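You operate a simulated robot arm through the tools that you are given. There is no shell and no other tool. Be economical: measure what you need, move in short steps, check, and stop when the job is done.

You are at the controls of a simulated robot arm. One attempt, no reset.

JOB
Turn the machine knob to LARGE. Take the grey pot on the right end of the near bench and put it away on the top of the white cube. Put the thick gold disc on top of the purple brick. Take the grey felt block and leave it on top of the brown roll. Put the white reel on the wall bench. Put the green jar on the top of the black cube. Put the yellow pot on the low white stack. Take the brown disc and put it on the blue round badge on the right end of the grey table. Pull the right top drawer open. Any order will do. Set down upright: grey pot, green jar.

Only the result counts: the job must be done as asked and must still hold three seconds after the hand-in. Knocking over, shifting, dropping, spilling or breaking anything else fails it.

ROBOT AND FRAMES
A 7-joint arm with a fingered hand on a trunk, on a base that drives. Base frame: it is fixed to the floor where the robot stands at the start and does not move with it; the origin is under the middle of the robot, x ahead of it, y to its left, z up; the surface under the hand at the start is at about z = 750. Lengths are in mm, angles in degrees, forces in N, time in s.
With the tool pointing down near the work surface it reaches from about 320 to 720 mm from the robot's upright axis, wherever it stands. Its first joint turns from -166.0 to 166.0 degrees. Places, roughly: blue round badge (5x5x2 cm) [-3400, -2600, 800]; brown disc (4x4x2 cm) [-3300, -2500, 800]; brown roll (6x6x13 cm) [7200, -3300, 900]; green jar (6x6x7 cm) [300, 100, 800]; grey felt block (4x4x3 cm) [5100, -3900, 900]; grey pot (8x8x12 cm) [5000, -4200, 900]; low white stack (15x12x3 cm) [-3500, -3300, 800]; machine knob [600, 0, 800]; purple brick (6x8x5 cm) [7200, 200, 800]; right top drawer [400, -100, 500]; thick gold disc (5x5x2 cm) [5200, -4100, 900]; top of the black cube (25x18 cm) [-1720, -220, 1000]; top of the white cube [-5800, -2800, 1100]; wall bench (30x21 cm) [7160, -140, 800]; white reel (8x8x5 cm) [5000, -3900, 900]; yellow pot (9x9x4 cm) [-1600, -800, 800]. Payload 4 kg.
Tool frame: the origin (TCP) lies between the finger pads and is the grasp point; the fingertips stand 26 mm ahead of it; z points along the fingers, y is the line along which they close. The gripper opens to 148 mm. The gripper's body begins 73 mm behind the TCP. The gripper is a hand of 3 fingers: y runs from the thumb to the fingers, the wrist lies at [0, 0, -239] in the tool frame.
Orientation is told as [roll, pitch, yaw] about the base's x, y, z axes, in that order, counted from this pose: with the fingers straight down and closing along the base's y, the tool's x points along the base's -x, its y along +y and its z along -z.

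CONTROLS
- The arm moves only by the tool servo_tool. Its argument "rows" is a list of rows, each a list of 6 numbers: the shift along the base's x, y, z in units of 200 mm (1.0 is 200 mm), then the turn, a rotation vector about the base's x, y, z in units of 180 degrees (1.0 is 180 degrees). In form: [[x, y, z, ax, ay, az], ...]. A call has 1 to 20 rows; each row is the pose to reach, as a shift and turn from the pose commanded when the call began. A call with a number of a shift or a turn outside -1 to 1 is refused whole. Each row takes 0.2 s and may step no farther than 50 mm and 8.6 degrees from the row before; otherwise, the whole call is refused. Where a pose cannot be reached the arm comes as near as it can. A force on the tool above 40 N (or 10 N above the force at the start of the call, whichever is more), or a blocked arm, ends the call early, and 0.2 s more pass. In this call time passes only in rows, and 0.2 s behind the last. The reply holds the time, the measured pose of the TCP, the force on the tool along the base axes, the opening and the grip force, in the units named above and with some noise, with the torque about the TCP (base axes, N m) and any sound that the robot's microphone picked up, and new pictures: "views" is both (left out), scene, wrist or none.
- Cameras (640 x 400 px; columns grow to the right, rows downward): "scene" is now at [1.6, 111, 1463]; the picture's right is [-0.38, -0.92, 0.00], its down [-0.76, 0.32, -0.56] and it looks along [0.52, -0.22, -0.83] (base axes); focal length 285 px, centre (320, 200). "wrist" rides on the gripper at [68, -39, -90] in the tool frame; the picture's right is [0.50, 0.87, 0.00], its down [-0.66, 0.38, -0.65] and it looks along [-0.57, 0.33, 0.76] (tool axes); focal length 222 px, centre (320, 200). There is no depth. A picture from a camera that has moved, and an enlarged one, comes with that camera's place and axes in the base frame and with its lens. The place of the scene camera against the robot may be out by one fixed shift of up to 18 mm in any direction.
- move_column(by): slides the trunk up (or, below 0, down) by that many mm; the arm and the scene camera ride with it, the base frame stays. It gives what a move gives, with no picture.
- base_move(legs): drives the robot by 1 to 6 legs, each [ahead, left, turn to the left] in mm, mm and degrees, along the robot's own axes; the way and the turn of a leg run together, so that a leg with both is an arc; at most 1500 mm and 180 degrees a leg. The arm and the cameras ride along, it lands a little off, and it stops where it bumps. It gives what a move gives, and a new picture of the scene camera.
- move_fingers(finger1, finger2, thumb_bend): sets how far each is bent, from 0 (flat) to 1 (curled in); at 0.3 the hand is open as for a grip, at 0.7 the pads meet at the TCP. One left out holds its place. A second passes; each finger stops where it meets its share of the squeeze, and holds until it gets a number again. It is the only way to open and close the hand. It gives what a move gives, with no picture; readings hold the bend of each and the force on the fingers (four entries, about 0 where the hand has none), thumb and palm.
- pan_tilt(pan, tilt): turns the head with the scene camera to pan (to the left, within 155 degrees either way) and tilt (down, from -29 to 69), counted from straight ahead of the robot. It gives what a move gives, and a new picture of the scene camera.
- enlarge(camera, box): a new picture of the part [left, top, right, bottom] of that camera's present view, enlarged. It takes no simulated time.
- job_done(): hands the job in; it is judged then, once.

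Go step by step. Nothing tells you exact positions but the pictures and the camera data: compare them with the known pose of the tool, close in by small moves and look again before you grip or let go. The budget is 483 turns and 360 pictures, counting those below and the enlarged ones. Unless the task says otherwise, let go and move clear before handing in.

The tools are called after "Request:" as name(argument=value, ...) on one line, values as JSON. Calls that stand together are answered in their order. servo_tool: Moves the arm, as the interface text tells. Its arguments: {"type":"object","properties":{"rows":{"type":"array","items":{"type":"array","items":{"type":"number"}}},"views":{"type":"string","enum":["both","scene","wrist","none"]}},"required":["rows"]} The other tools are called the same way: move_column (by) slides the trunk up or down; move_fingers (finger1, finger2, thumb_bend) moves the fingers one by one; base_move (legs) drives the base; pan_tilt (pan, tilt) turns the head that bears the scene camera; enlarge (camera, box) takes an enlarged picture of a part of a camera's view; job_done () hands the job in.

At the start:

```text
clock: 0.0
tcp_pos: [328.4, -163.3, 1088.1]
orientation: [0.1, -0.1, 0.0]
wrist_force: [-0.2, 0.0, 0.7]
torque: [0.02, 0.01, -0.01]
width: 147.8
grip_force: 0.0
shape: jaw
bend: [0.3, 0.3, 0.3]
finger forces: [0.0, 0.1, 0.0, 0.0, 0.1, 0.0]
trunk travel left (down, up): [-450.0, 140.0]
robot x, y, heading: [-0.9, 0.8, -0.1]
head pan, tilt: [-22.6, 55.6]
```

scene: 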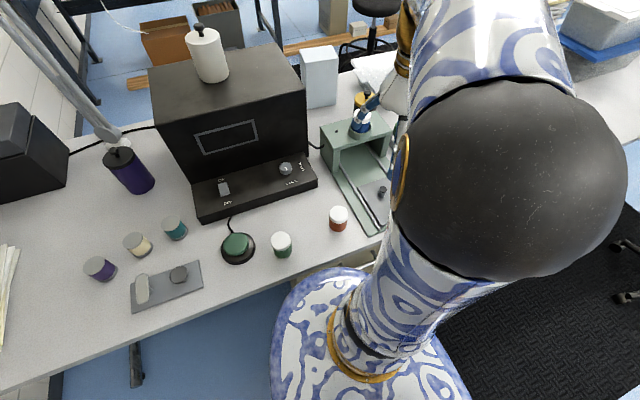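
wrist: 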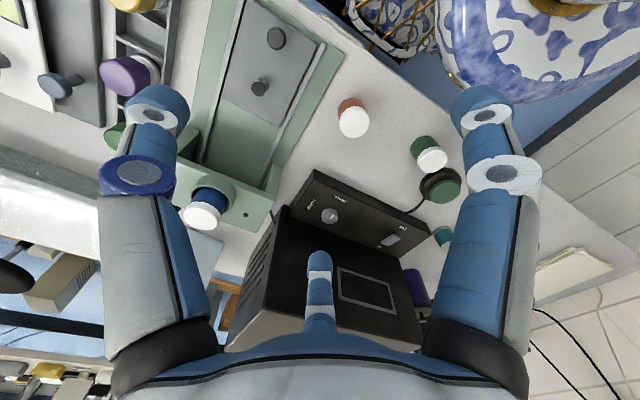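

I see the machine with its knob, the green jar with a white lid in front of it, and the bench. I start by looking closer at the knob and jar.

Request:
enlarge(camera="scene", box=[190, 140, 350, 240])

Request:
enlarge(camera="wrist", box=[280, 140, 440, 240])

```text
4.00 times, centred on (270, 190) of scene
camera zoom: at [1.6, 111.0, 1463.0], right [-0.38, -0.92, 0.0], down [-0.76, 0.32, -0.56], along [0.52, -0.22, -0.83], focal length 1141 px, centre (520, 240)
```

zoom: 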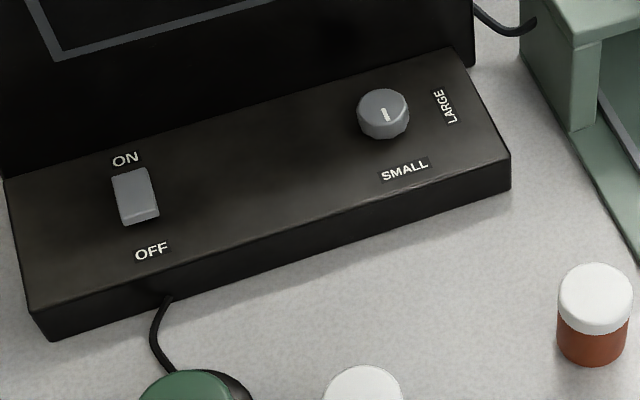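

```text
4.00 times, centred on (360, 190) of wrist
camera zoom: at [259.7, -201.8, 1176.0], right [-0.5, 0.87, 0.0], down [0.66, 0.38, 0.65], along [0.57, 0.33, -0.76], focal length 888 px, centre (160, 240)
```

zoom: 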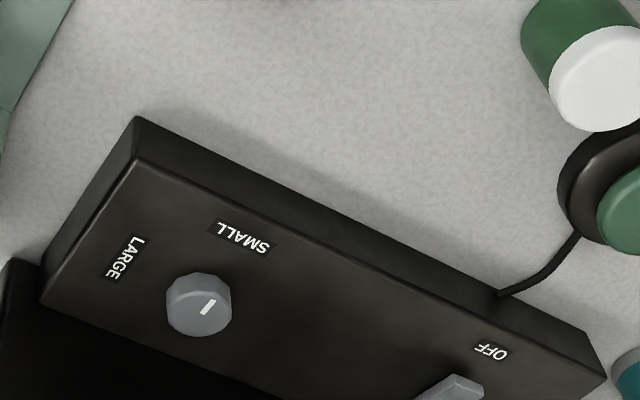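

The knob mark points to SMALL (towards the robot); LARGE lies on its right (-y), so it needs about +90° about z. I pre-close the fingers and move over the knob to measure it.

Request:
move_fingers(finger1=0.5, finger2=0.5, thumb_bend=0.5)

Request:
servo_tool(rows=[[0.17, 0.13, -0.03, 0, 0, 0], [0.34, 0.26, -0.06, 0, 0, 0], [0.51, 0.39, -0.1, 0, 0, 0], [0.68, 0.52, -0.15, 0, 0, 0], [0.8, 0.65, -0.2, 0, 0, 0], [0.9, 0.76, -0.25, 0, 0, 0]])

```text
clock: 1.0
tcp_pos: [328.3, -162.0, 1087.0]
orientation: [0.1, -0.1, 0.0]
wrist_force: [0.5, 0.2, -0.2]
torque: [0.03, 0.04, -0.01]
width: 62.5
grip_force: 0.0
shape: fingers
bend: [0.5, 0.5, 0.5]
finger forces: [0.0, 0.0, 0.0, 0.0, 0.0, 0.0]
trunk travel left (down, up): [-450.0, 140.0]
robot x, y, heading: [-2.9, -1.1, -0.2]
head pan, tilt: [-22.6, 55.6]
```

```text
clock: 2.4
tcp_pos: [508.1, -11.0, 1036.4]
orientation: [0.0, 0.1, 0.0]
wrist_force: [0.0, 0.3, 0.2]
torque: [-0.01, 0.0, 0.02]
width: 62.9
grip_force: 0.1
shape: fingers
bend: [0.5, 0.5, 0.5]
finger forces: [0.1, 0.0, 0.0, 0.0, 0.0, 0.0]
trunk travel left (down, up): [-450.0, 140.0]
robot x, y, heading: [2.7, -1.3, 0.2]
head pan, tilt: [-22.6, 55.6]
camera scene: at [1.8, 111.1, 1463.0], right [-0.38, -0.92, 0.0], down [-0.76, 0.32, -0.56], along [0.52, -0.22, -0.83], focal length 285 px, centre (320, 200)
camera wrist: at [440.2, -49.8, 1125.2], right [-0.5, 0.87, 0.0], down [0.66, 0.38, 0.65], along [0.57, 0.33, -0.76], focal length 222 px, centre (320, 200)
```

scene: 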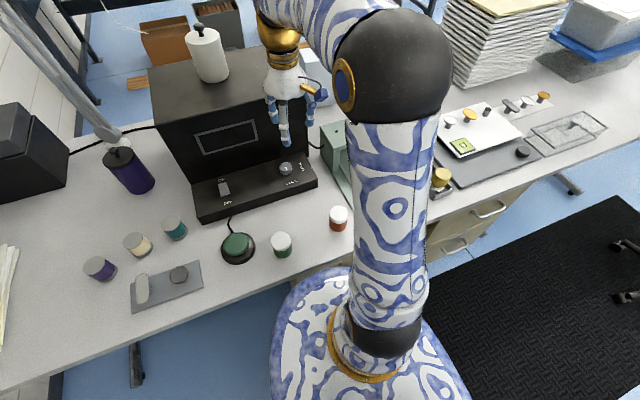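
wrist: 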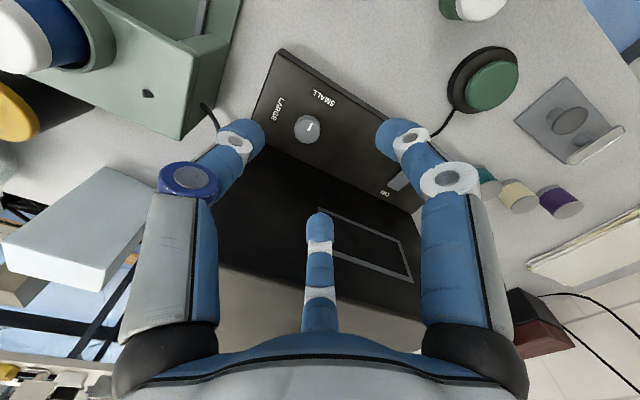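

The knob top comes out near [565, 0, 808]. I move over it and look again.

Request:
servo_tool(rows=[[0.1, 0.02, -0.1, 0, 0, -0.04], [0.2, 0.05, -0.3, 0, 0, -0.08], [0.285, 0.055, -0.5, 0, 0, -0.122], [0.285, 0.055, -0.7, 0, 0, -0.122]])

```text
clock: 3.4
tcp_pos: [566.1, -0.8, 896.4]
orientation: [0.1, 0.0, -22.0]
wrist_force: [-0.3, 0.0, 0.5]
torque: [-0.02, -0.04, 0.02]
width: 62.7
grip_force: 0.0
shape: fingers
bend: [0.5, 0.5, 0.5]
finger forces: [0.0, 0.0, 0.1, 0.0, 0.0, 0.0]
trunk travel left (down, up): [-450.0, 140.0]
robot x, y, heading: [0.5, 2.0, -0.2]
head pan, tilt: [-22.6, 55.6]
camera scene: at [1.8, 111.0, 1463.0], right [-0.38, -0.92, 0.0], down [-0.76, 0.32, -0.56], along [0.52, -0.22, -0.83], focal length 285 px, centre (320, 200)
camera wrist: at [487.0, -10.8, 986.0], right [-0.14, 0.99, 0.0], down [0.75, 0.11, 0.65], along [0.65, 0.09, -0.76], focal length 222 px, centre (320, 200)
```

scene: 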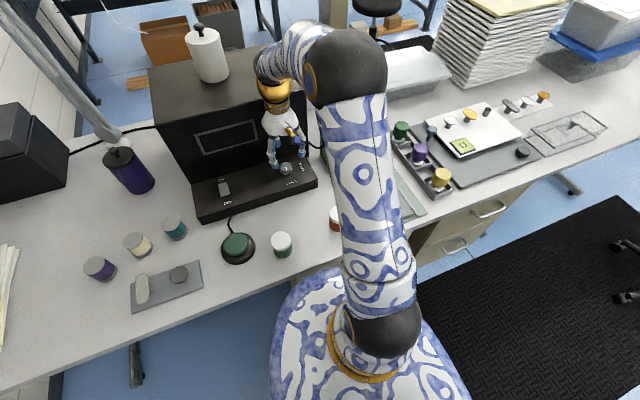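
wrist: 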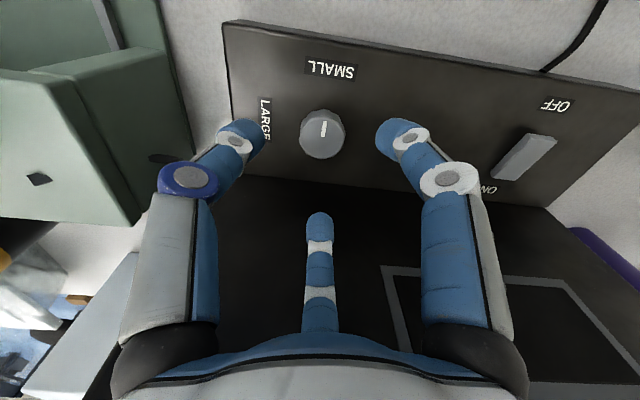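

Knob confirmed at [564, 0]. Descending onto it.

Request:
servo_tool(rows=[[-0.01, 0.005, -0.15, 0, 0, 0], [-0.01, 0.005, -0.28, 0, 0, 0], [-0.01, 0.005, -0.33, 0, 0, 0], [-0.01, 0.005, -0.37, 0, 0, 0]], views="wrist")

Request:
enlarge(camera="wrist", box=[200, 60, 440, 210])

```text
clock: 4.5
tcp_pos: [566.2, 0.6, 828.9]
orientation: [0.3, -0.7, -21.9]
wrist_force: [-0.1, -0.2, 25.4]
torque: [0.25, 0.71, 0.1]
width: 63.1
grip_force: 12.3
shape: fingers
bend: [0.48, 0.5, 0.5]
finger forces: [17.4, 0.0, 0.1, 0.0, 8.4, 0.0]
trunk travel left (down, up): [-450.0, 140.0]
robot x, y, heading: [-0.4, 3.4, 0.1]
head pan, tilt: [-22.6, 55.6]
stopped in row 4: the force on the tool passed its limit at 44 N (the readings are from after the stop); the commanded pose is now the measured one
camera wrist: at [486.3, -9.8, 916.8], right [-0.14, 0.99, 0.0], down [0.74, 0.11, 0.66], along [0.66, 0.09, -0.75], focal length 222 px, centre (320, 200)
```

wrist: 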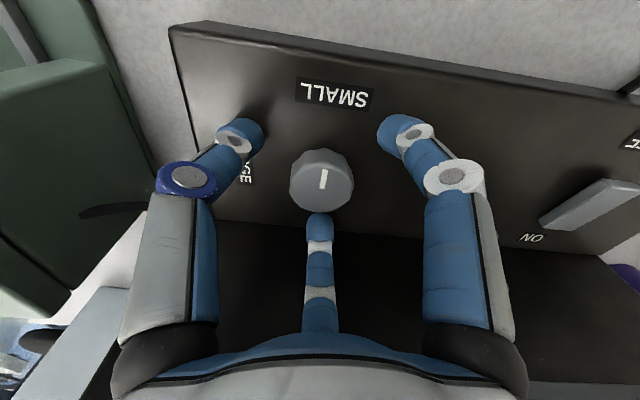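

```text
2.67 times, centred on (320, 135) of wrist
camera zoom: at [486.3, -9.8, 916.8], right [-0.14, 0.99, 0.0], down [0.74, 0.11, 0.66], along [0.66, 0.09, -0.75], focal length 592 px, centre (320, 373)
```

zoom: 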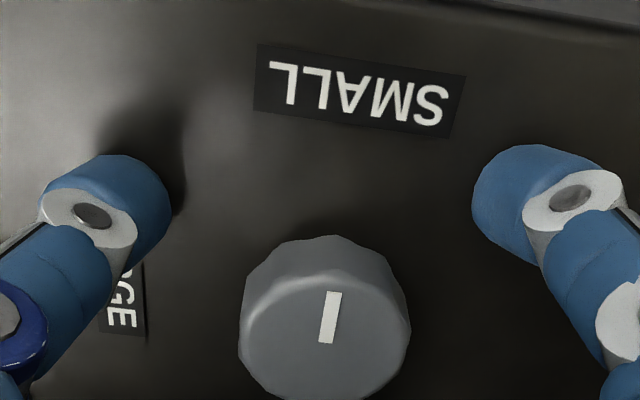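

The fingertips touched the panel at TCP z≈829. I lift a few mm and close on the knob.

Request:
servo_tool(rows=[[0, 0, 0.03, 0, 0, 0]], views="none")

Request:
move_fingers(finger1=0.66, finger2=0.66, thumb_bend=0.66)

Request:
enlarge(camera="wrist", box=[200, 60, 440, 210])

```text
clock: 4.9
tcp_pos: [566.3, -0.9, 830.6]
orientation: [0.1, -0.5, -21.9]
wrist_force: [-0.6, 0.2, 0.4]
torque: [0.03, -0.01, 0.01]
width: 62.1
grip_force: 0.1
shape: fingers
bend: [0.5, 0.5, 0.5]
finger forces: [0.0, 0.1, 0.0, 0.0, 0.0, 0.0]
trunk travel left (down, up): [-450.0, 140.0]
robot x, y, heading: [-0.9, 1.7, -0.1]
head pan, tilt: [-22.6, 55.6]
```

```text
clock: 5.9
tcp_pos: [566.5, 0.1, 831.5]
orientation: [0.1, -0.4, -21.9]
wrist_force: [0.1, -0.1, -3.2]
torque: [-0.02, 0.01, -0.05]
width: 24.7
grip_force: 7.3
shape: fingers
bend: [0.61, 0.59, 0.63]
finger forces: [3.7, 4.9, 0.0, 0.0, 4.7, 0.0]
trunk travel left (down, up): [-450.0, 140.0]
robot x, y, heading: [-1.4, -0.1, -0.0]
head pan, tilt: [-22.6, 55.6]
```

```text
2.67 times, centred on (320, 135) of wrist
camera zoom: at [487.3, -9.9, 920.3], right [-0.14, 0.99, 0.0], down [0.74, 0.11, 0.66], along [0.65, 0.09, -0.75], focal length 592 px, centre (320, 373)
```

zoom: 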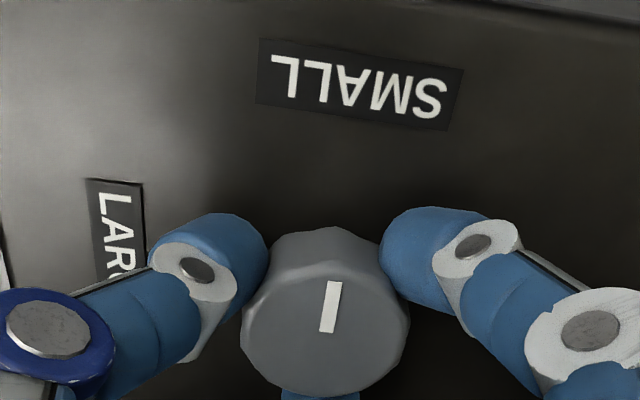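

All three fingers hold the knob. I firm the grip and rotate +44°.

Request:
move_fingers(finger1=0.75, finger2=0.75, thumb_bend=0.75)

Request:
servo_tool(rows=[[0, 0, 0, 0, 0, 0.04], [0, 0, 0, 0, 0, 0.08], [0, 0, 0, 0, 0, 0.12], [0, 0, 0, 0, 0, 0.16], [0, 0, 0, 0, 0, 0.2], [0, 0, 0, 0, 0, 0.245]], views="wrist")

```text
clock: 6.9
tcp_pos: [566.6, -0.8, 832.1]
orientation: [0.2, -0.4, -22.0]
wrist_force: [-3.8, -5.8, -4.6]
torque: [-0.08, 0.07, 0.0]
width: 23.4
grip_force: 16.0
shape: fingers
bend: [0.61, 0.6, 0.65]
finger forces: [8.6, 8.2, 0.0, 0.1, 15.6, 0.0]
trunk travel left (down, up): [-450.0, 140.0]
robot x, y, heading: [-1.2, -2.0, -0.1]
head pan, tilt: [-22.6, 55.6]
```

```text
clock: 8.3
tcp_pos: [567.2, -0.5, 832.0]
orientation: [0.2, -0.5, 22.2]
wrist_force: [4.1, -11.6, -1.9]
torque: [-0.26, -0.12, -0.07]
width: 22.8
grip_force: 17.5
shape: fingers
bend: [0.62, 0.6, 0.65]
finger forces: [7.7, 8.2, 0.0, 0.0, 19.1, 0.1]
trunk travel left (down, up): [-450.0, 140.0]
robot x, y, heading: [-2.1, 0.8, 0.2]
head pan, tilt: [-22.6, 55.6]
camera wrist: at [517.7, -62.3, 920.1], right [-0.79, 0.61, 0.0], down [0.46, 0.59, 0.66], along [0.41, 0.52, -0.75], focal length 222 px, centre (320, 200)
```

wrist: 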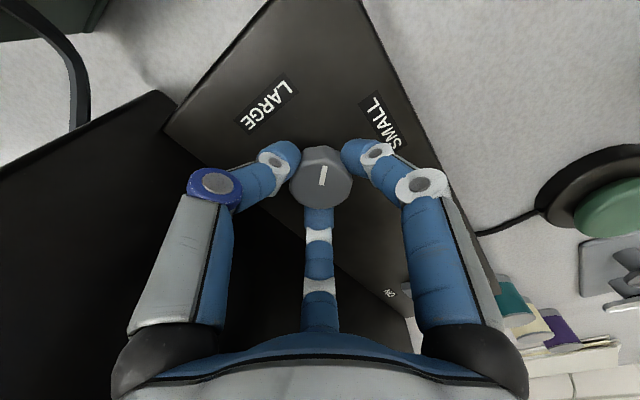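

The knob turned with the hand, now halfway. I regrip and turn again.

Request:
move_fingers(finger1=0.5, finger2=0.5, thumb_bend=0.5)

Request:
servo_tool(rows=[[0, 0, 0.01, 0, 0, -0.04], [0, 0, 0.01, 0, 0, -0.08], [0, 0, 0.01, 0, 0, -0.12], [0, 0, 0.01, 0, 0, -0.16], [0, 0, 0.01, 0, 0, -0.2], [0, 0, 0.0, 0, 0, -0.245]], views="wrist")

Request:
move_fingers(finger1=0.75, finger2=0.75, thumb_bend=0.75)

Request:
servo_tool(rows=[[0, 0, 0, 0, 0, 0.04], [0, 0, 0, 0, 0, 0.08], [0, 0, 0, 0, 0, 0.12], [0, 0, 0, 0, 0, 0.16], [0, 0, 0, 0, 0, 0.2], [0, 0, 0, 0, 0, 0.245]], views="wrist")

```text
clock: 9.3
tcp_pos: [567.4, 1.5, 832.8]
orientation: [0.2, -0.5, 22.3]
wrist_force: [-0.2, -0.2, 0.7]
torque: [-0.03, -0.01, 0.0]
width: 61.5
grip_force: 0.1
shape: fingers
bend: [0.5, 0.5, 0.5]
finger forces: [0.1, 0.0, 0.1, 0.0, 0.0, 0.1]
trunk travel left (down, up): [-450.0, 140.0]
robot x, y, heading: [1.6, 1.0, 0.0]
head pan, tilt: [-22.6, 55.6]
```

```text
clock: 10.7
tcp_pos: [566.9, 0.3, 831.3]
orientation: [0.1, -0.4, -22.1]
wrist_force: [-0.9, 0.2, 0.2]
torque: [0.02, -0.03, 0.07]
width: 61.7
grip_force: 1.4
shape: fingers
bend: [0.5, 0.5, 0.5]
finger forces: [0.0, 1.1, 0.0, 0.0, 0.1, 0.1]
trunk travel left (down, up): [-450.0, 140.0]
robot x, y, heading: [-0.5, -0.3, -0.1]
head pan, tilt: [-22.6, 55.6]
camera wrist: at [487.0, -9.7, 920.1], right [-0.14, 0.99, 0.0], down [0.74, 0.1, 0.66], along [0.65, 0.09, -0.75], focal length 222 px, centre (320, 200)
```

wrist: 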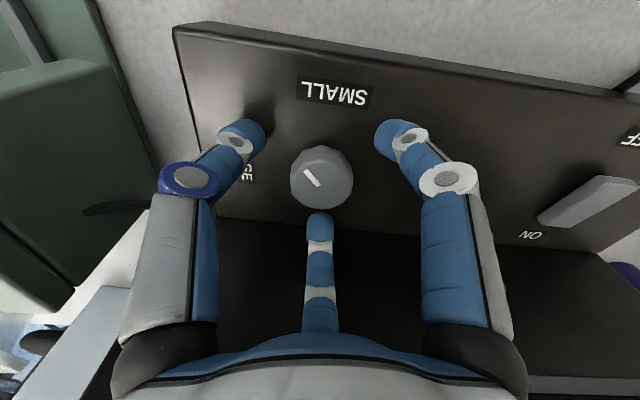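

```text
clock: 11.7
tcp_pos: [566.5, -0.1, 831.7]
orientation: [0.1, -0.4, -22.0]
wrist_force: [-2.1, -5.9, -1.3]
torque: [-0.09, 0.01, -0.01]
width: 23.3
grip_force: 17.8
shape: fingers
bend: [0.61, 0.6, 0.65]
finger forces: [8.8, 9.8, 0.0, 0.1, 15.8, 0.0]
trunk travel left (down, up): [-450.0, 140.0]
robot x, y, heading: [3.6, -0.6, 0.2]
head pan, tilt: [-22.6, 55.6]
```

```text
clock: 13.1
tcp_pos: [568.2, -0.8, 831.6]
orientation: [0.3, -0.6, 22.3]
wrist_force: [6.0, -12.0, -0.3]
torque: [-0.26, -0.19, -0.02]
width: 23.0
grip_force: 18.0
shape: fingers
bend: [0.62, 0.6, 0.65]
finger forces: [7.4, 8.4, 0.0, 0.0, 19.7, 0.1]
trunk travel left (down, up): [-450.0, 140.0]
robot x, y, heading: [1.6, -5.5, -0.3]
head pan, tilt: [-22.6, 55.6]
camera wrist: at [517.8, -62.0, 919.9], right [-0.79, 0.61, 0.0], down [0.46, 0.59, 0.66], along [0.4, 0.52, -0.75], focal length 222 px, centre (320, 200)
```

wrist: 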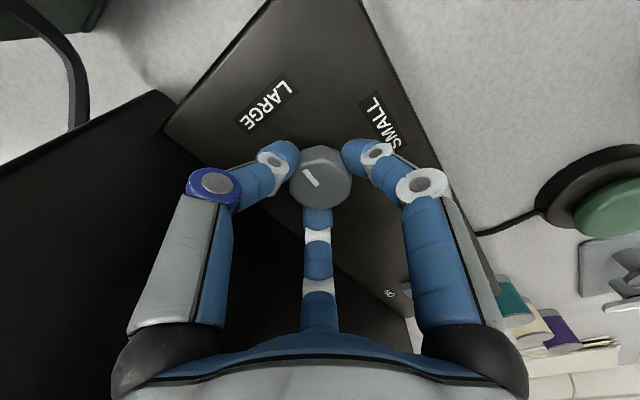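

Release, lift and check the mark against the LARGE label.

Request:
move_fingers(finger1=0.48, finger2=0.48, thumb_bend=0.48)

Request:
servo_tool(rows=[[0, 0, 0.15, 0, 0, 0], [0, 0, 0.35, 0, 0, -0.04], [0, 0, 0.5, 0, 0, -0.08], [0, 0, 0.6, 0, 0, -0.12]], views="wrist")

Request:
enlarge(camera="wrist", box=[220, 60, 380, 160])

```text
clock: 14.1
tcp_pos: [565.8, 0.3, 832.1]
orientation: [0.2, -0.4, 22.2]
wrist_force: [0.2, 0.0, 0.2]
torque: [0.0, 0.03, 0.01]
width: 68.2
grip_force: 0.1
shape: fingers
bend: [0.48, 0.48, 0.48]
finger forces: [0.0, 0.0, 0.1, 0.0, 0.0, 0.0]
trunk travel left (down, up): [-450.0, 140.0]
robot x, y, heading: [0.8, 1.2, 0.1]
head pan, tilt: [-22.6, 55.6]
```

```text
clock: 15.1
tcp_pos: [566.4, 0.4, 950.8]
orientation: [0.2, -0.5, 0.6]
wrist_force: [-0.1, -0.5, 0.1]
torque: [0.0, 0.02, -0.02]
width: 68.2
grip_force: 0.0
shape: fingers
bend: [0.48, 0.48, 0.48]
finger forces: [0.0, 0.1, 0.0, 0.0, 0.0, 0.1]
trunk travel left (down, up): [-450.0, 140.0]
robot x, y, heading: [0.7, -1.9, -0.2]
head pan, tilt: [-22.6, 55.6]
camera wrist: at [496.9, -38.5, 1039.7], right [-0.51, 0.86, 0.0], down [0.65, 0.38, 0.66], along [0.57, 0.33, -0.75], focal length 222 px, centre (320, 200)
```

wrist: 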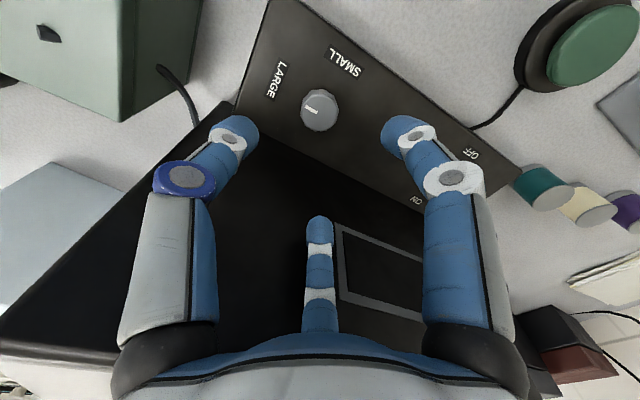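

```text
4.00 times, centred on (300, 110) of wrist
camera zoom: at [496.9, -38.5, 1039.7], right [-0.51, 0.86, 0.0], down [0.65, 0.38, 0.66], along [0.57, 0.33, -0.75], focal length 888 px, centre (400, 560)
```

zoom: 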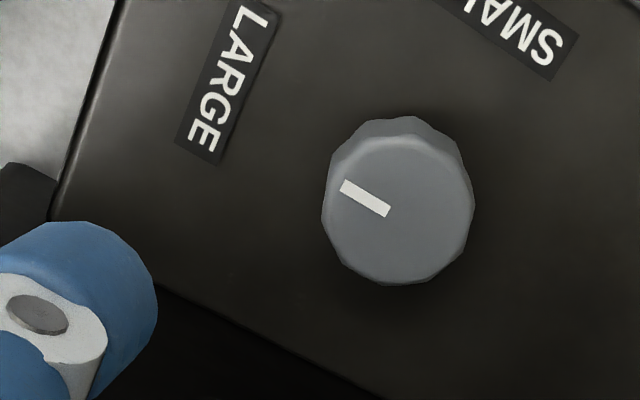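

The mark points at LARGE. Next the drawer: I pull the arm back to the left and look down at the drawer fronts.

Request:
servo_tool(rows=[[-0.2, 0, 0.05, 0, 0, 0], [-0.4, 0.05, 0.1, 0, 0, 0], [-0.6, 0.1, 0.15, 0, 0, 0], [-0.7, 0.28, 0.2, 0, 0, 0], [-0.75, 0.5, 0.25, 0, 0, 0], [-0.75, 0.72, 0.3, 0, 0, 0], [-0.75, 0.95, 0.3, 0, 0, 0]], views="none")

Request:
pan_tilt(pan=-30, tilt=65)

```text
clock: 16.7
tcp_pos: [416.5, 190.4, 1012.9]
orientation: [0.1, -0.4, 0.5]
wrist_force: [-0.1, -0.6, -0.1]
torque: [0.0, -0.03, 0.0]
width: 68.4
grip_force: 0.0
shape: fingers
bend: [0.48, 0.48, 0.48]
finger forces: [0.0, 0.1, 0.0, 0.1, 0.0, 0.0]
trunk travel left (down, up): [-450.0, 140.0]
robot x, y, heading: [1.0, -3.7, -0.2]
head pan, tilt: [-22.6, 55.6]
```

```text
clock: 17.4
tcp_pos: [416.9, 190.2, 1010.9]
orientation: [0.2, -0.4, 0.6]
wrist_force: [0.5, 0.6, 0.5]
torque: [-0.02, 0.01, 0.0]
width: 68.3
grip_force: 0.1
shape: fingers
bend: [0.48, 0.48, 0.48]
finger forces: [0.0, 0.1, 0.0, 0.1, 0.1, 0.0]
trunk travel left (down, up): [-450.0, 140.0]
robot x, y, heading: [-3.7, 2.3, -0.0]
head pan, tilt: [-30.0, 65.0]
camera scene: at [-11.8, 108.2, 1452.1], right [-0.5, -0.87, 0.0], down [-0.78, 0.45, -0.42], along [0.37, -0.21, -0.91], focal length 285 px, centre (320, 200)
```

scene: 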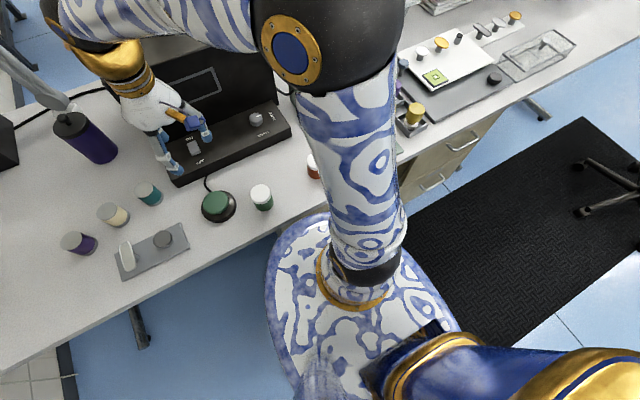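

The arm hides the area around y=-100. Before backing off I look around the room to know what is near.

Request:
pan_tilt(pan=150, tilt=25)

Request:
pan_tilt(pan=-150, tilt=25)

Request:
pan_tilt(pan=-90, tilt=20)

Request:
pan_tilt(pan=90, tilt=25)

```text
clock: 20.1
tcp_pos: [416.9, 189.3, 1011.0]
orientation: [0.1, -0.4, 0.6]
wrist_force: [-0.4, -1.0, 0.6]
torque: [0.01, 0.03, 0.03]
width: 68.5
grip_force: 0.0
shape: fingers
bend: [0.48, 0.48, 0.48]
finger forces: [0.0, 0.0, 0.1, 0.0, 0.1, 0.1]
trunk travel left (down, up): [-450.0, 140.0]
robot x, y, heading: [-1.7, 0.2, 0.0]
head pan, tilt: [150.0, 25.0]
camera scene: at [-144.2, 184.7, 1507.7], right [0.5, 0.87, 0.0], down [0.37, -0.21, -0.91], along [-0.78, 0.45, -0.42], focal length 285 px, centre (320, 200)
```

scene: 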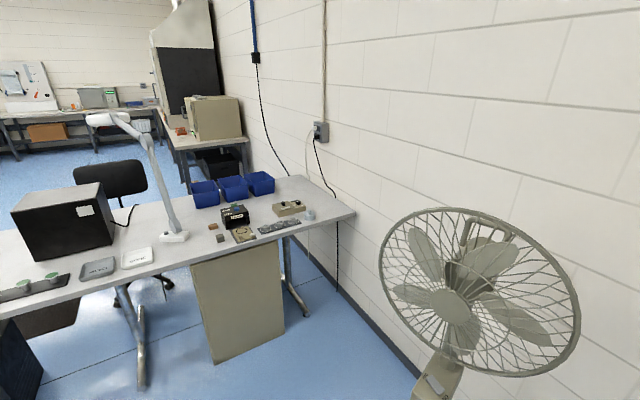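

```text
clock: 24.2
tcp_pos: [416.9, 189.6, 1011.9]
orientation: [0.1, -0.4, 0.7]
wrist_force: [0.2, 0.1, 0.5]
torque: [0.02, -0.01, -0.02]
width: 68.3
grip_force: 0.1
shape: fingers
bend: [0.48, 0.48, 0.48]
finger forces: [0.0, 0.0, 0.0, 0.0, 0.1, 0.1]
trunk travel left (down, up): [-450.0, 140.0]
robot x, y, heading: [-1.1, -1.8, -0.1]
head pan, tilt: [-150.0, 25.0]
camera scene: at [-144.2, 92.5, 1507.7], right [-0.5, 0.87, 0.0], down [0.37, 0.21, -0.91], along [-0.78, -0.45, -0.42], focal length 285 px, centre (320, 200)
```

scene: 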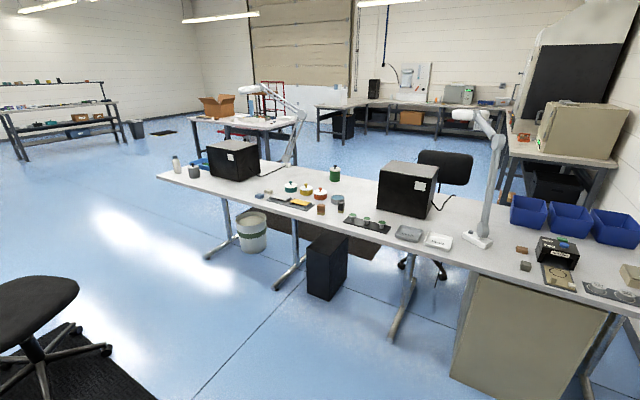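

```text
clock: 25.5
tcp_pos: [417.3, 190.2, 1012.1]
orientation: [0.1, -0.4, 0.6]
wrist_force: [-1.1, 0.1, -0.3]
torque: [0.01, 0.01, 0.0]
width: 68.3
grip_force: 0.0
shape: fingers
bend: [0.48, 0.48, 0.48]
finger forces: [0.0, 0.0, 0.0, 0.0, 0.1, 0.0]
trunk travel left (down, up): [-450.0, 140.0]
robot x, y, heading: [0.9, 0.2, 0.3]
head pan, tilt: [-90.0, 20.0]
camera scene: at [-64.5, 45.5, 1515.8], right [-1.0, 0.0, 0.0], down [0.0, 0.34, -0.94], along [0.0, -0.94, -0.34], focal length 285 px, centre (320, 200)
```

scene: 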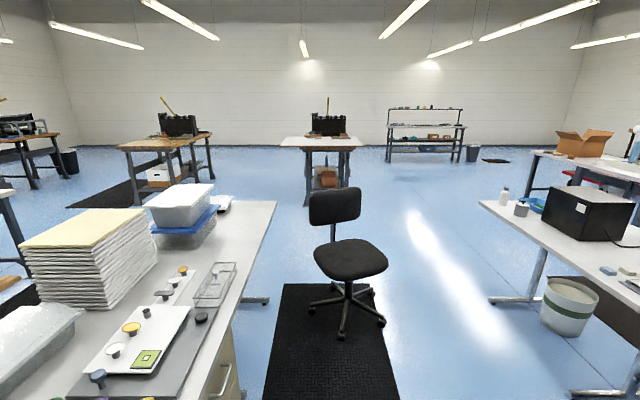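

```text
clock: 28.2
tcp_pos: [417.5, 189.1, 1011.9]
orientation: [0.1, -0.3, 0.6]
wrist_force: [0.3, 0.1, -0.9]
torque: [0.01, 0.0, 0.03]
width: 68.1
grip_force: 0.1
shape: fingers
bend: [0.48, 0.48, 0.48]
finger forces: [0.0, 0.1, 0.0, 0.0, 0.0, 0.1]
trunk travel left (down, up): [-450.0, 140.0]
robot x, y, heading: [3.4, 0.6, 0.1]
head pan, tilt: [90.0, 25.0]
camera scene: at [-64.4, 230.7, 1507.7], right [1.0, 0.0, 0.0], down [0.0, -0.42, -0.91], along [0.0, 0.91, -0.42], focal length 285 px, centre (320, 200)
```

scene: 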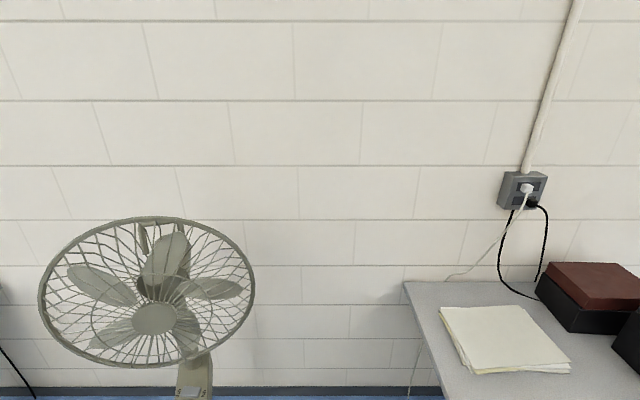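

Behind is free up to the next table (edge near x≈-1400). I back off 500 mm and look at the drawer fronts.

Request:
base_move(legs=[[-500, 0, 0]])

Request:
pan_tilt(pan=-15, tilt=50)

```text
clock: 31.1
tcp_pos: [-87.2, 190.3, 1010.9]
orientation: [0.1, -0.3, 0.4]
wrist_force: [0.5, 0.1, 1.1]
torque: [0.01, 0.01, 0.02]
width: 68.2
grip_force: 0.0
shape: fingers
bend: [0.48, 0.48, 0.48]
finger forces: [0.0, 0.0, 0.1, 0.0, 0.0, 0.0]
trunk travel left (down, up): [-450.0, 140.0]
robot x, y, heading: [-505.5, -1.8, -0.2]
head pan, tilt: [90.0, 25.0]
camera scene: at [-567.6, 231.9, 1507.7], right [1.0, 0.0, 0.0], down [0.0, -0.42, -0.91], along [0.0, 0.91, -0.42], focal length 285 px, centre (320, 200)
```

scene: 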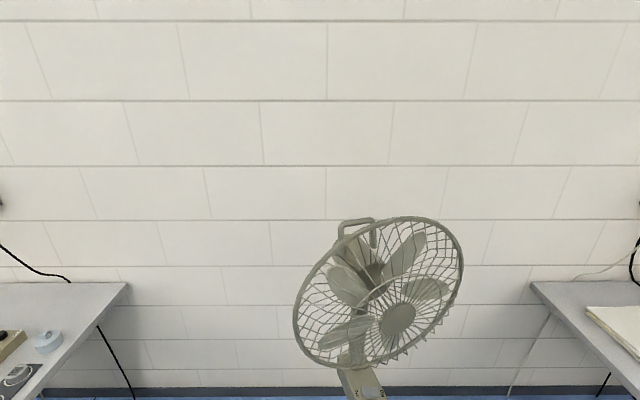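

```text
clock: 33.0
tcp_pos: [-86.9, 190.0, 1011.8]
orientation: [0.1, -0.4, 0.4]
wrist_force: [-1.0, -0.7, -0.4]
torque: [-0.01, 0.03, 0.01]
width: 68.2
grip_force: 0.0
shape: fingers
bend: [0.48, 0.48, 0.48]
finger forces: [0.0, 0.1, 0.0, 0.0, 0.0, 0.1]
trunk travel left (down, up): [-450.0, 140.0]
robot x, y, heading: [-504.3, 1.1, -0.2]
head pan, tilt: [-15.0, 50.0]
camera scene: at [-493.6, 119.6, 1470.2], right [-0.26, -0.97, 0.0], down [-0.74, 0.2, -0.64], along [0.62, -0.17, -0.77], focal length 285 px, centre (320, 200)
```

scene: 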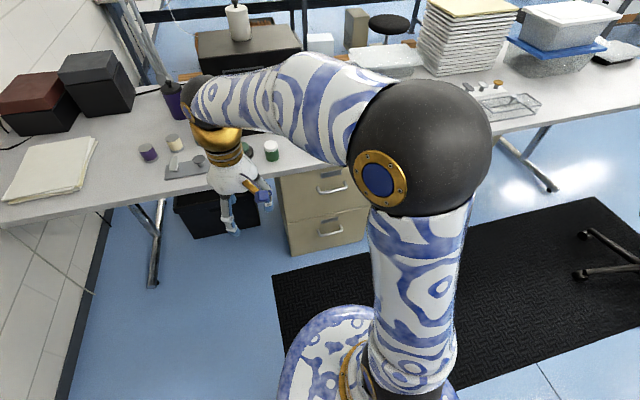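

The drawer unit shows a top handle near y≈-143, z≈550, but the arm hides the rest. I turn the base left to swing the arm out of the view.

Request:
base_move(legs=[[0, 0, 70]])

Request:
pan_tilt(pan=-85, tilt=40)

```text
clock: 36.4
tcp_pos: [-542.9, 458.4, 1011.3]
orientation: [0.1, -0.4, 70.6]
wrist_force: [0.6, -0.3, 0.2]
torque: [-0.01, 0.01, -0.01]
width: 68.2
grip_force: 0.1
shape: fingers
bend: [0.48, 0.48, 0.48]
finger forces: [0.0, 0.1, 0.0, 0.1, 0.0, 0.0]
trunk travel left (down, up): [-450.0, 140.0]
robot x, y, heading: [-506.8, -1.8, 70.4]
head pan, tilt: [-15.0, 50.0]
camera scene: at [-627.0, 46.5, 1470.2], right [0.82, -0.57, 0.0], down [-0.44, -0.63, -0.64], along [0.37, 0.53, -0.77], focal length 285 px, centre (320, 200)
```

scene: 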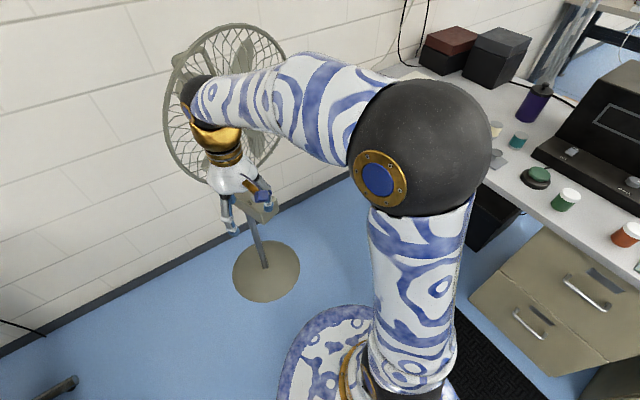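

```text
clock: 37.8
tcp_pos: [-540.9, 458.6, 1011.2]
orientation: [0.0, -0.4, 70.7]
wrist_force: [-0.5, -0.4, 0.0]
torque: [0.01, 0.0, -0.01]
width: 68.3
grip_force: 0.1
shape: fingers
bend: [0.48, 0.48, 0.48]
finger forces: [0.0, 0.1, 0.0, 0.0, 0.1, 0.0]
trunk travel left (down, up): [-450.0, 140.0]
robot x, y, heading: [-506.9, 1.6, 70.3]
head pan, tilt: [-85.0, 40.0]
camera scene: at [-588.8, -38.4, 1484.4], right [-0.26, -0.97, 0.0], down [-0.62, 0.16, -0.77], along [0.74, -0.2, -0.64], focal length 285 px, centre (320, 200)
```

scene: 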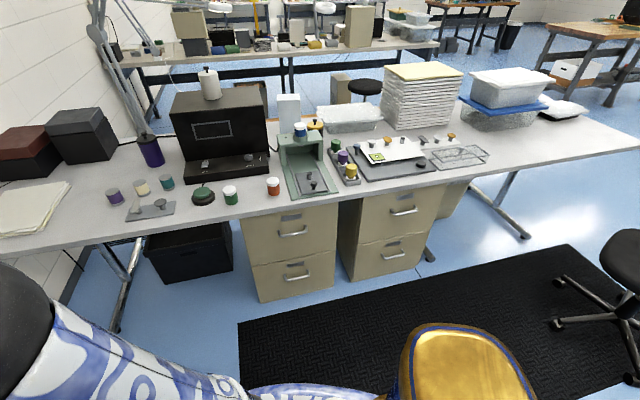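

There are two cabinets: one near y≈-155 and one near y≈-690. I enlarge to look for labels.

Request:
enlarge(camera="scene", box=[220, 170, 460, 320])

```text
2.67 times, centred on (340, 245) of scene
camera zoom: at [-588.8, -38.4, 1484.4], right [-0.26, -0.97, 0.0], down [-0.62, 0.16, -0.77], along [0.74, -0.2, -0.64], focal length 760 px, centre (267, 80)
```

zoom: 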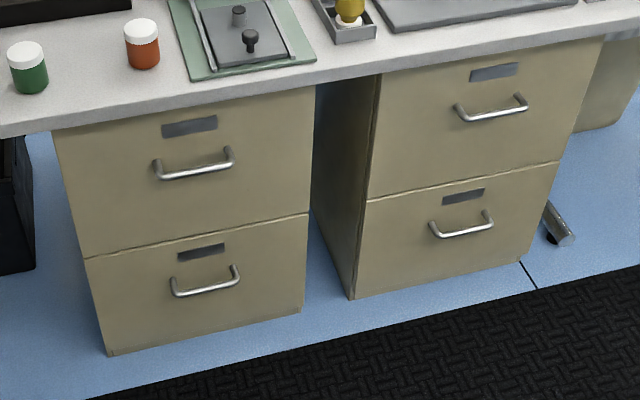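

I leave the drawer for later, when I know better which one is meant. Now the green jar: drive back towards the bench.

Request:
base_move(legs=[[0, 0, -70.3], [450, 0, 0]])

Request:
pan_tilt(pan=0, tilt=60)

Request:
move_fingers(finger1=0.4, finger2=0.4, thumb_bend=0.4)

```text
clock: 43.6
tcp_pos: [363.3, 199.5, 1011.6]
orientation: [0.1, -0.3, 1.2]
wrist_force: [0.1, -0.9, -0.5]
torque: [0.02, 0.0, -0.03]
width: 68.3
grip_force: 0.0
shape: fingers
bend: [0.48, 0.48, 0.48]
finger forces: [0.0, 0.1, 0.1, 0.0, 0.0, 0.0]
trunk travel left (down, up): [-450.0, 140.0]
robot x, y, heading: [-50.8, 4.7, 0.6]
head pan, tilt: [-85.0, 40.0]
camera scene: at [-109.2, 58.3, 1484.4], right [-1.0, -0.1, 0.0], down [-0.06, 0.64, -0.77], along [0.07, -0.76, -0.64], focal length 285 px, centre (320, 200)
```

scene: 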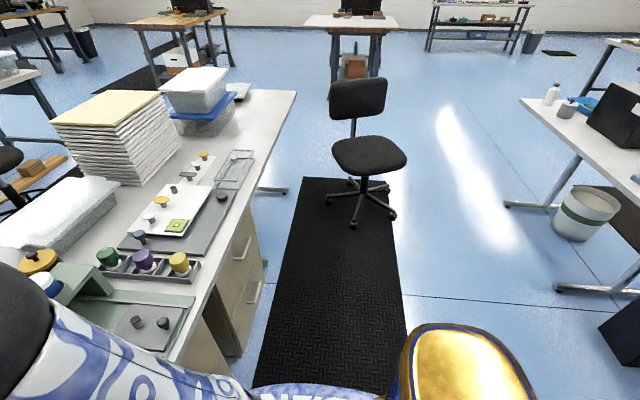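

```text
clock: 45.2
tcp_pos: [364.0, 199.9, 1011.4]
orientation: [0.1, -0.4, 1.2]
wrist_force: [0.3, 0.3, -0.9]
torque: [0.04, 0.0, 0.01]
width: 68.2
grip_force: 0.0
shape: fingers
bend: [0.48, 0.48, 0.48]
finger forces: [0.0, 0.0, 0.1, 0.0, 0.0, 0.0]
trunk travel left (down, up): [-450.0, 140.0]
robot x, y, heading: [-49.1, 4.6, 0.6]
head pan, tilt: [0.0, 60.0]
camera scene: at [-50.9, 143.5, 1457.7], right [0.01, -1.0, 0.0], down [-0.87, -0.01, -0.5], along [0.5, 0.0, -0.87], focal length 285 px, centre (320, 200)
```

scene: 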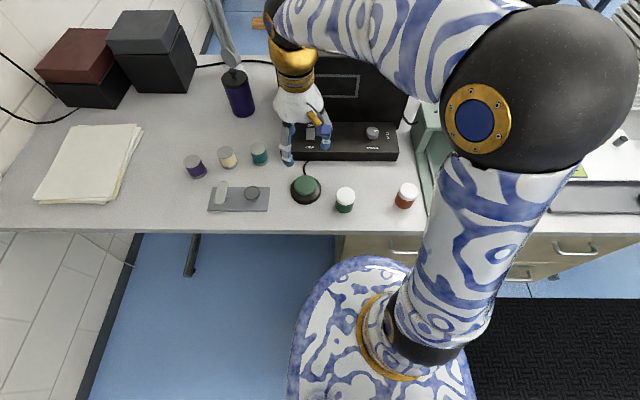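

```text
clock: 46.2
tcp_pos: [363.3, 199.2, 1012.0]
orientation: [0.2, -0.4, 1.2]
wrist_force: [-0.1, -0.5, 0.4]
torque: [0.01, -0.03, -0.01]
width: 94.2
grip_force: 0.0
shape: fingers
bend: [0.4, 0.4, 0.4]
finger forces: [0.0, 0.0, 0.0, 0.0, 0.0, 0.0]
trunk travel left (down, up): [-450.0, 140.0]
robot x, y, heading: [-49.0, 7.0, 0.4]
head pan, tilt: [0.0, 60.0]
```

Jar lid near [335, 85, 820]. I move above it and look with the wrist camera.

Request:
servo_tool(rows=[[-0.05, -0.2, -0.05, 0, 0, 0], [-0.1, -0.4, -0.15, 0, 0, 0], [-0.15, -0.55, -0.3, 0, 0, 0]])

```text
clock: 47.0
tcp_pos: [334.6, 88.1, 950.8]
orientation: [0.2, -0.4, 1.2]
wrist_force: [0.3, 0.8, -0.2]
torque: [0.03, 0.01, -0.02]
width: 94.6
grip_force: 0.0
shape: fingers
bend: [0.4, 0.4, 0.4]
finger forces: [0.0, 0.1, 0.0, 0.0, 0.0, 0.0]
trunk travel left (down, up): [-450.0, 140.0]
robot x, y, heading: [-51.2, 4.6, 0.6]
head pan, tilt: [0.0, 60.0]
camera scene: at [-50.9, 143.5, 1457.7], right [0.01, -1.0, 0.0], down [-0.87, -0.01, -0.5], along [0.5, 0.01, -0.87], focal length 285 px, centre (320, 200)
camera wrist: at [265.2, 48.9, 1039.1], right [-0.52, 0.86, 0.0], down [0.64, 0.39, 0.66], along [0.57, 0.34, -0.75], focal length 222 px, centre (320, 200)
```

scene: 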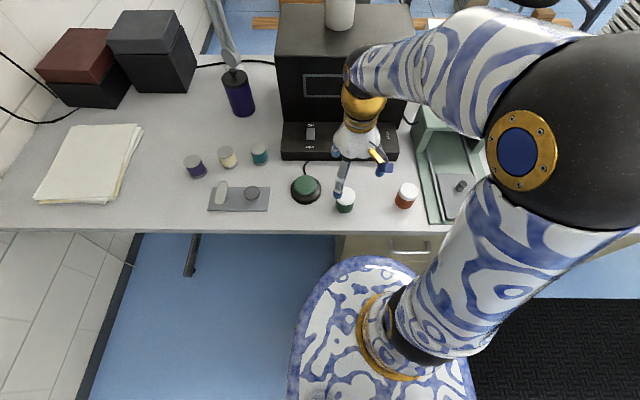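
wrist: 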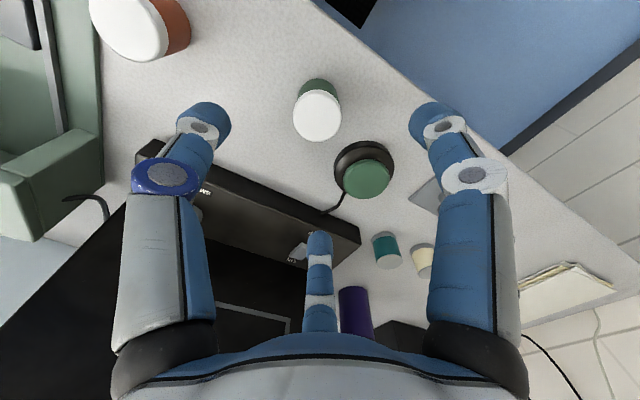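

The jar is right under the hand at [337, 89]. Descending and gripping.

Request:
servo_tool(rows=[[0.01, 0, -0.22, 0, 0, 0], [0.01, 0, -0.44, 0, 0, 0], [0.01, 0, -0.65, 0, 0, 0], [0.01, 0, -0.75, 0, 0, 0], [0.01, 0, -0.8, 0, 0, 0]], views="wrist")

Request:
move_fingers(finger1=0.65, finger2=0.65, thumb_bend=0.65)

```text
clock: 48.2
tcp_pos: [336.1, 89.2, 791.8]
orientation: [0.1, -0.3, 1.1]
wrist_force: [-0.5, -0.5, -0.3]
torque: [-0.01, -0.02, 0.02]
width: 94.9
grip_force: 0.0
shape: fingers
bend: [0.4, 0.4, 0.4]
finger forces: [0.0, 0.1, 0.1, 0.1, 0.0, 0.0]
trunk travel left (down, up): [-450.0, 140.0]
robot x, y, heading: [-53.2, 6.1, 0.5]
head pan, tilt: [0.0, 60.0]
camera wrist: at [266.7, 49.3, 880.0], right [-0.52, 0.86, 0.0], down [0.64, 0.39, 0.66], along [0.57, 0.34, -0.75], focal length 222 px, centre (320, 200)
```

wrist: 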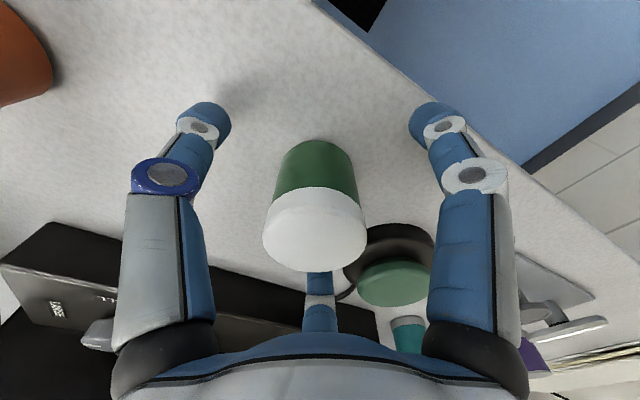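

```text
clock: 49.2
tcp_pos: [335.6, 88.7, 791.7]
orientation: [0.1, -0.5, 1.1]
wrist_force: [-0.6, 0.2, 0.5]
torque: [-0.01, -0.02, 0.0]
width: 35.8
grip_force: 10.7
shape: fingers
bend: [0.58, 0.56, 0.6]
finger forces: [5.7, 7.2, 0.0, 0.0, 8.2, 0.0]
trunk travel left (down, up): [-450.0, 140.0]
robot x, y, heading: [-51.3, 2.8, 0.6]
head pan, tilt: [0.0, 60.0]
```

Gripped. Firm up and lift.

Request:
move_fingers(finger1=0.75, finger2=0.75, thumb_bend=0.75)

Request:
servo_tool(rows=[[0, 0, 0.1, 0, 0, 0], [0, 0, 0.3, 0, 0, 0], [0, 0, 0.5, 0, 0, 0], [0, 0, 0.7, 0, 0, 0], [0, 0, 0.9, 0, 0, 0], [0, 0, 1.0, 0, 0, 0]], views="wrist")

```text
clock: 50.2
tcp_pos: [335.8, 88.9, 791.9]
orientation: [0.1, -0.4, 1.0]
wrist_force: [0.3, 0.5, -0.6]
torque: [-0.01, -0.01, -0.03]
width: 34.0
grip_force: 19.0
shape: fingers
bend: [0.57, 0.55, 0.64]
finger forces: [10.2, 11.0, 0.0, 0.0, 16.9, 0.0]
trunk travel left (down, up): [-450.0, 140.0]
robot x, y, heading: [-53.1, 5.1, 0.6]
head pan, tilt: [0.0, 60.0]
```

```text
clock: 51.6
tcp_pos: [335.7, 89.2, 993.0]
orientation: [0.1, -0.3, 1.2]
wrist_force: [0.3, 0.0, -0.4]
torque: [-0.03, -0.03, 0.01]
width: 33.5
grip_force: 18.7
shape: fingers
bend: [0.57, 0.55, 0.65]
finger forces: [10.0, 11.0, 0.0, 0.1, 16.7, 0.0]
trunk travel left (down, up): [-450.0, 140.0]
robot x, y, heading: [-52.6, 2.3, 0.8]
head pan, tilt: [0.0, 60.0]
camera wrist: at [266.3, 50.7, 1080.9], right [-0.52, 0.86, 0.0], down [0.64, 0.39, 0.66], along [0.56, 0.34, -0.75], focal length 222 px, centre (320, 200)
```

wrist: 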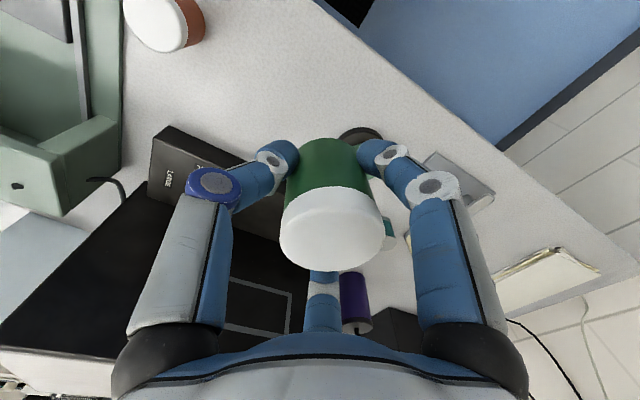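

The jar is held. I raise the trunk, back off, turn round and approach the black cube.

Request:
move_column(by=140)

Request:
base_move(legs=[[-520, 0, 0], [0, 0, 180], [250, 220, 0]])

Request:
pan_tilt(pan=0, tilt=40)

```text
clock: 53.2
tcp_pos: [335.7, 90.3, 1131.8]
orientation: [0.1, -0.4, 1.3]
wrist_force: [-0.1, -0.3, -1.8]
torque: [-0.02, 0.02, -0.03]
width: 33.3
grip_force: 18.3
shape: fingers
bend: [0.57, 0.55, 0.65]
finger forces: [10.0, 11.1, 0.0, 0.1, 16.7, 0.0]
trunk travel left (down, up): [-590.0, 0.0]
robot x, y, heading: [-53.1, 5.4, 0.8]
head pan, tilt: [0.0, 60.0]
```

```text
clock: 65.5
tcp_pos: [-1209.2, -315.4, 1132.7]
orientation: [0.0, -0.4, -178.2]
wrist_force: [-0.8, -0.2, -0.5]
torque: [0.05, -0.01, 0.03]
width: 32.8
grip_force: 18.4
shape: fingers
bend: [0.58, 0.55, 0.65]
finger forces: [9.0, 11.2, 0.0, 0.0, 16.5, 0.0]
trunk travel left (down, up): [-590.0, 0.0]
robot x, y, heading: [-823.7, -223.3, -178.6]
head pan, tilt: [0.0, 60.0]
camera scene: at [-831.7, -389.9, 1597.6], right [-0.02, 1.0, 0.0], down [0.87, 0.02, -0.5], along [-0.5, -0.01, -0.87], focal length 285 px, centre (320, 200)
```

scene: 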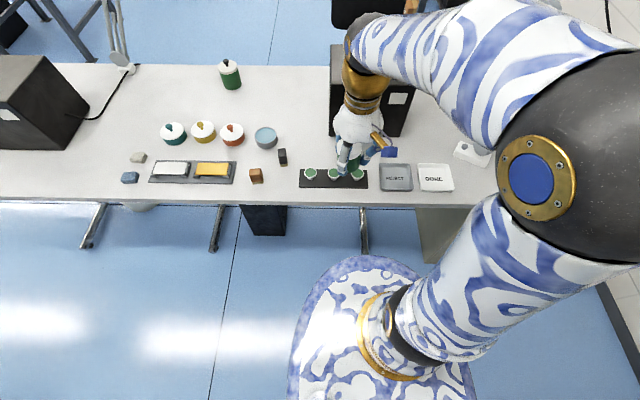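

```text
clock: 66.3
tcp_pos: [-1209.8, -315.2, 1132.8]
orientation: [0.0, -0.4, -178.3]
wrist_force: [-0.3, 0.4, -1.8]
torque: [0.01, 0.01, 0.01]
width: 32.6
grip_force: 18.8
shape: fingers
bend: [0.58, 0.55, 0.65]
finger forces: [9.1, 11.1, 0.1, 0.0, 16.5, 0.0]
trunk travel left (down, up): [-590.0, 0.0]
robot x, y, heading: [-820.7, -222.7, -178.9]
head pan, tilt: [0.0, 40.0]
camera scene: at [-849.5, -389.8, 1624.3], right [-0.02, 1.0, 0.0], down [0.64, 0.01, -0.77], along [-0.77, -0.02, -0.64], focal length 285 px, centre (320, 200)
```

scene: 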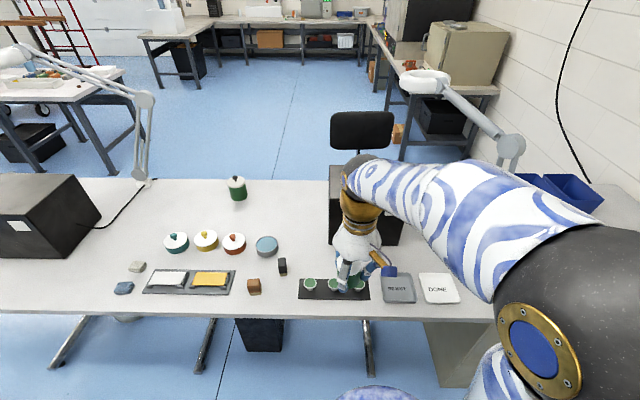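

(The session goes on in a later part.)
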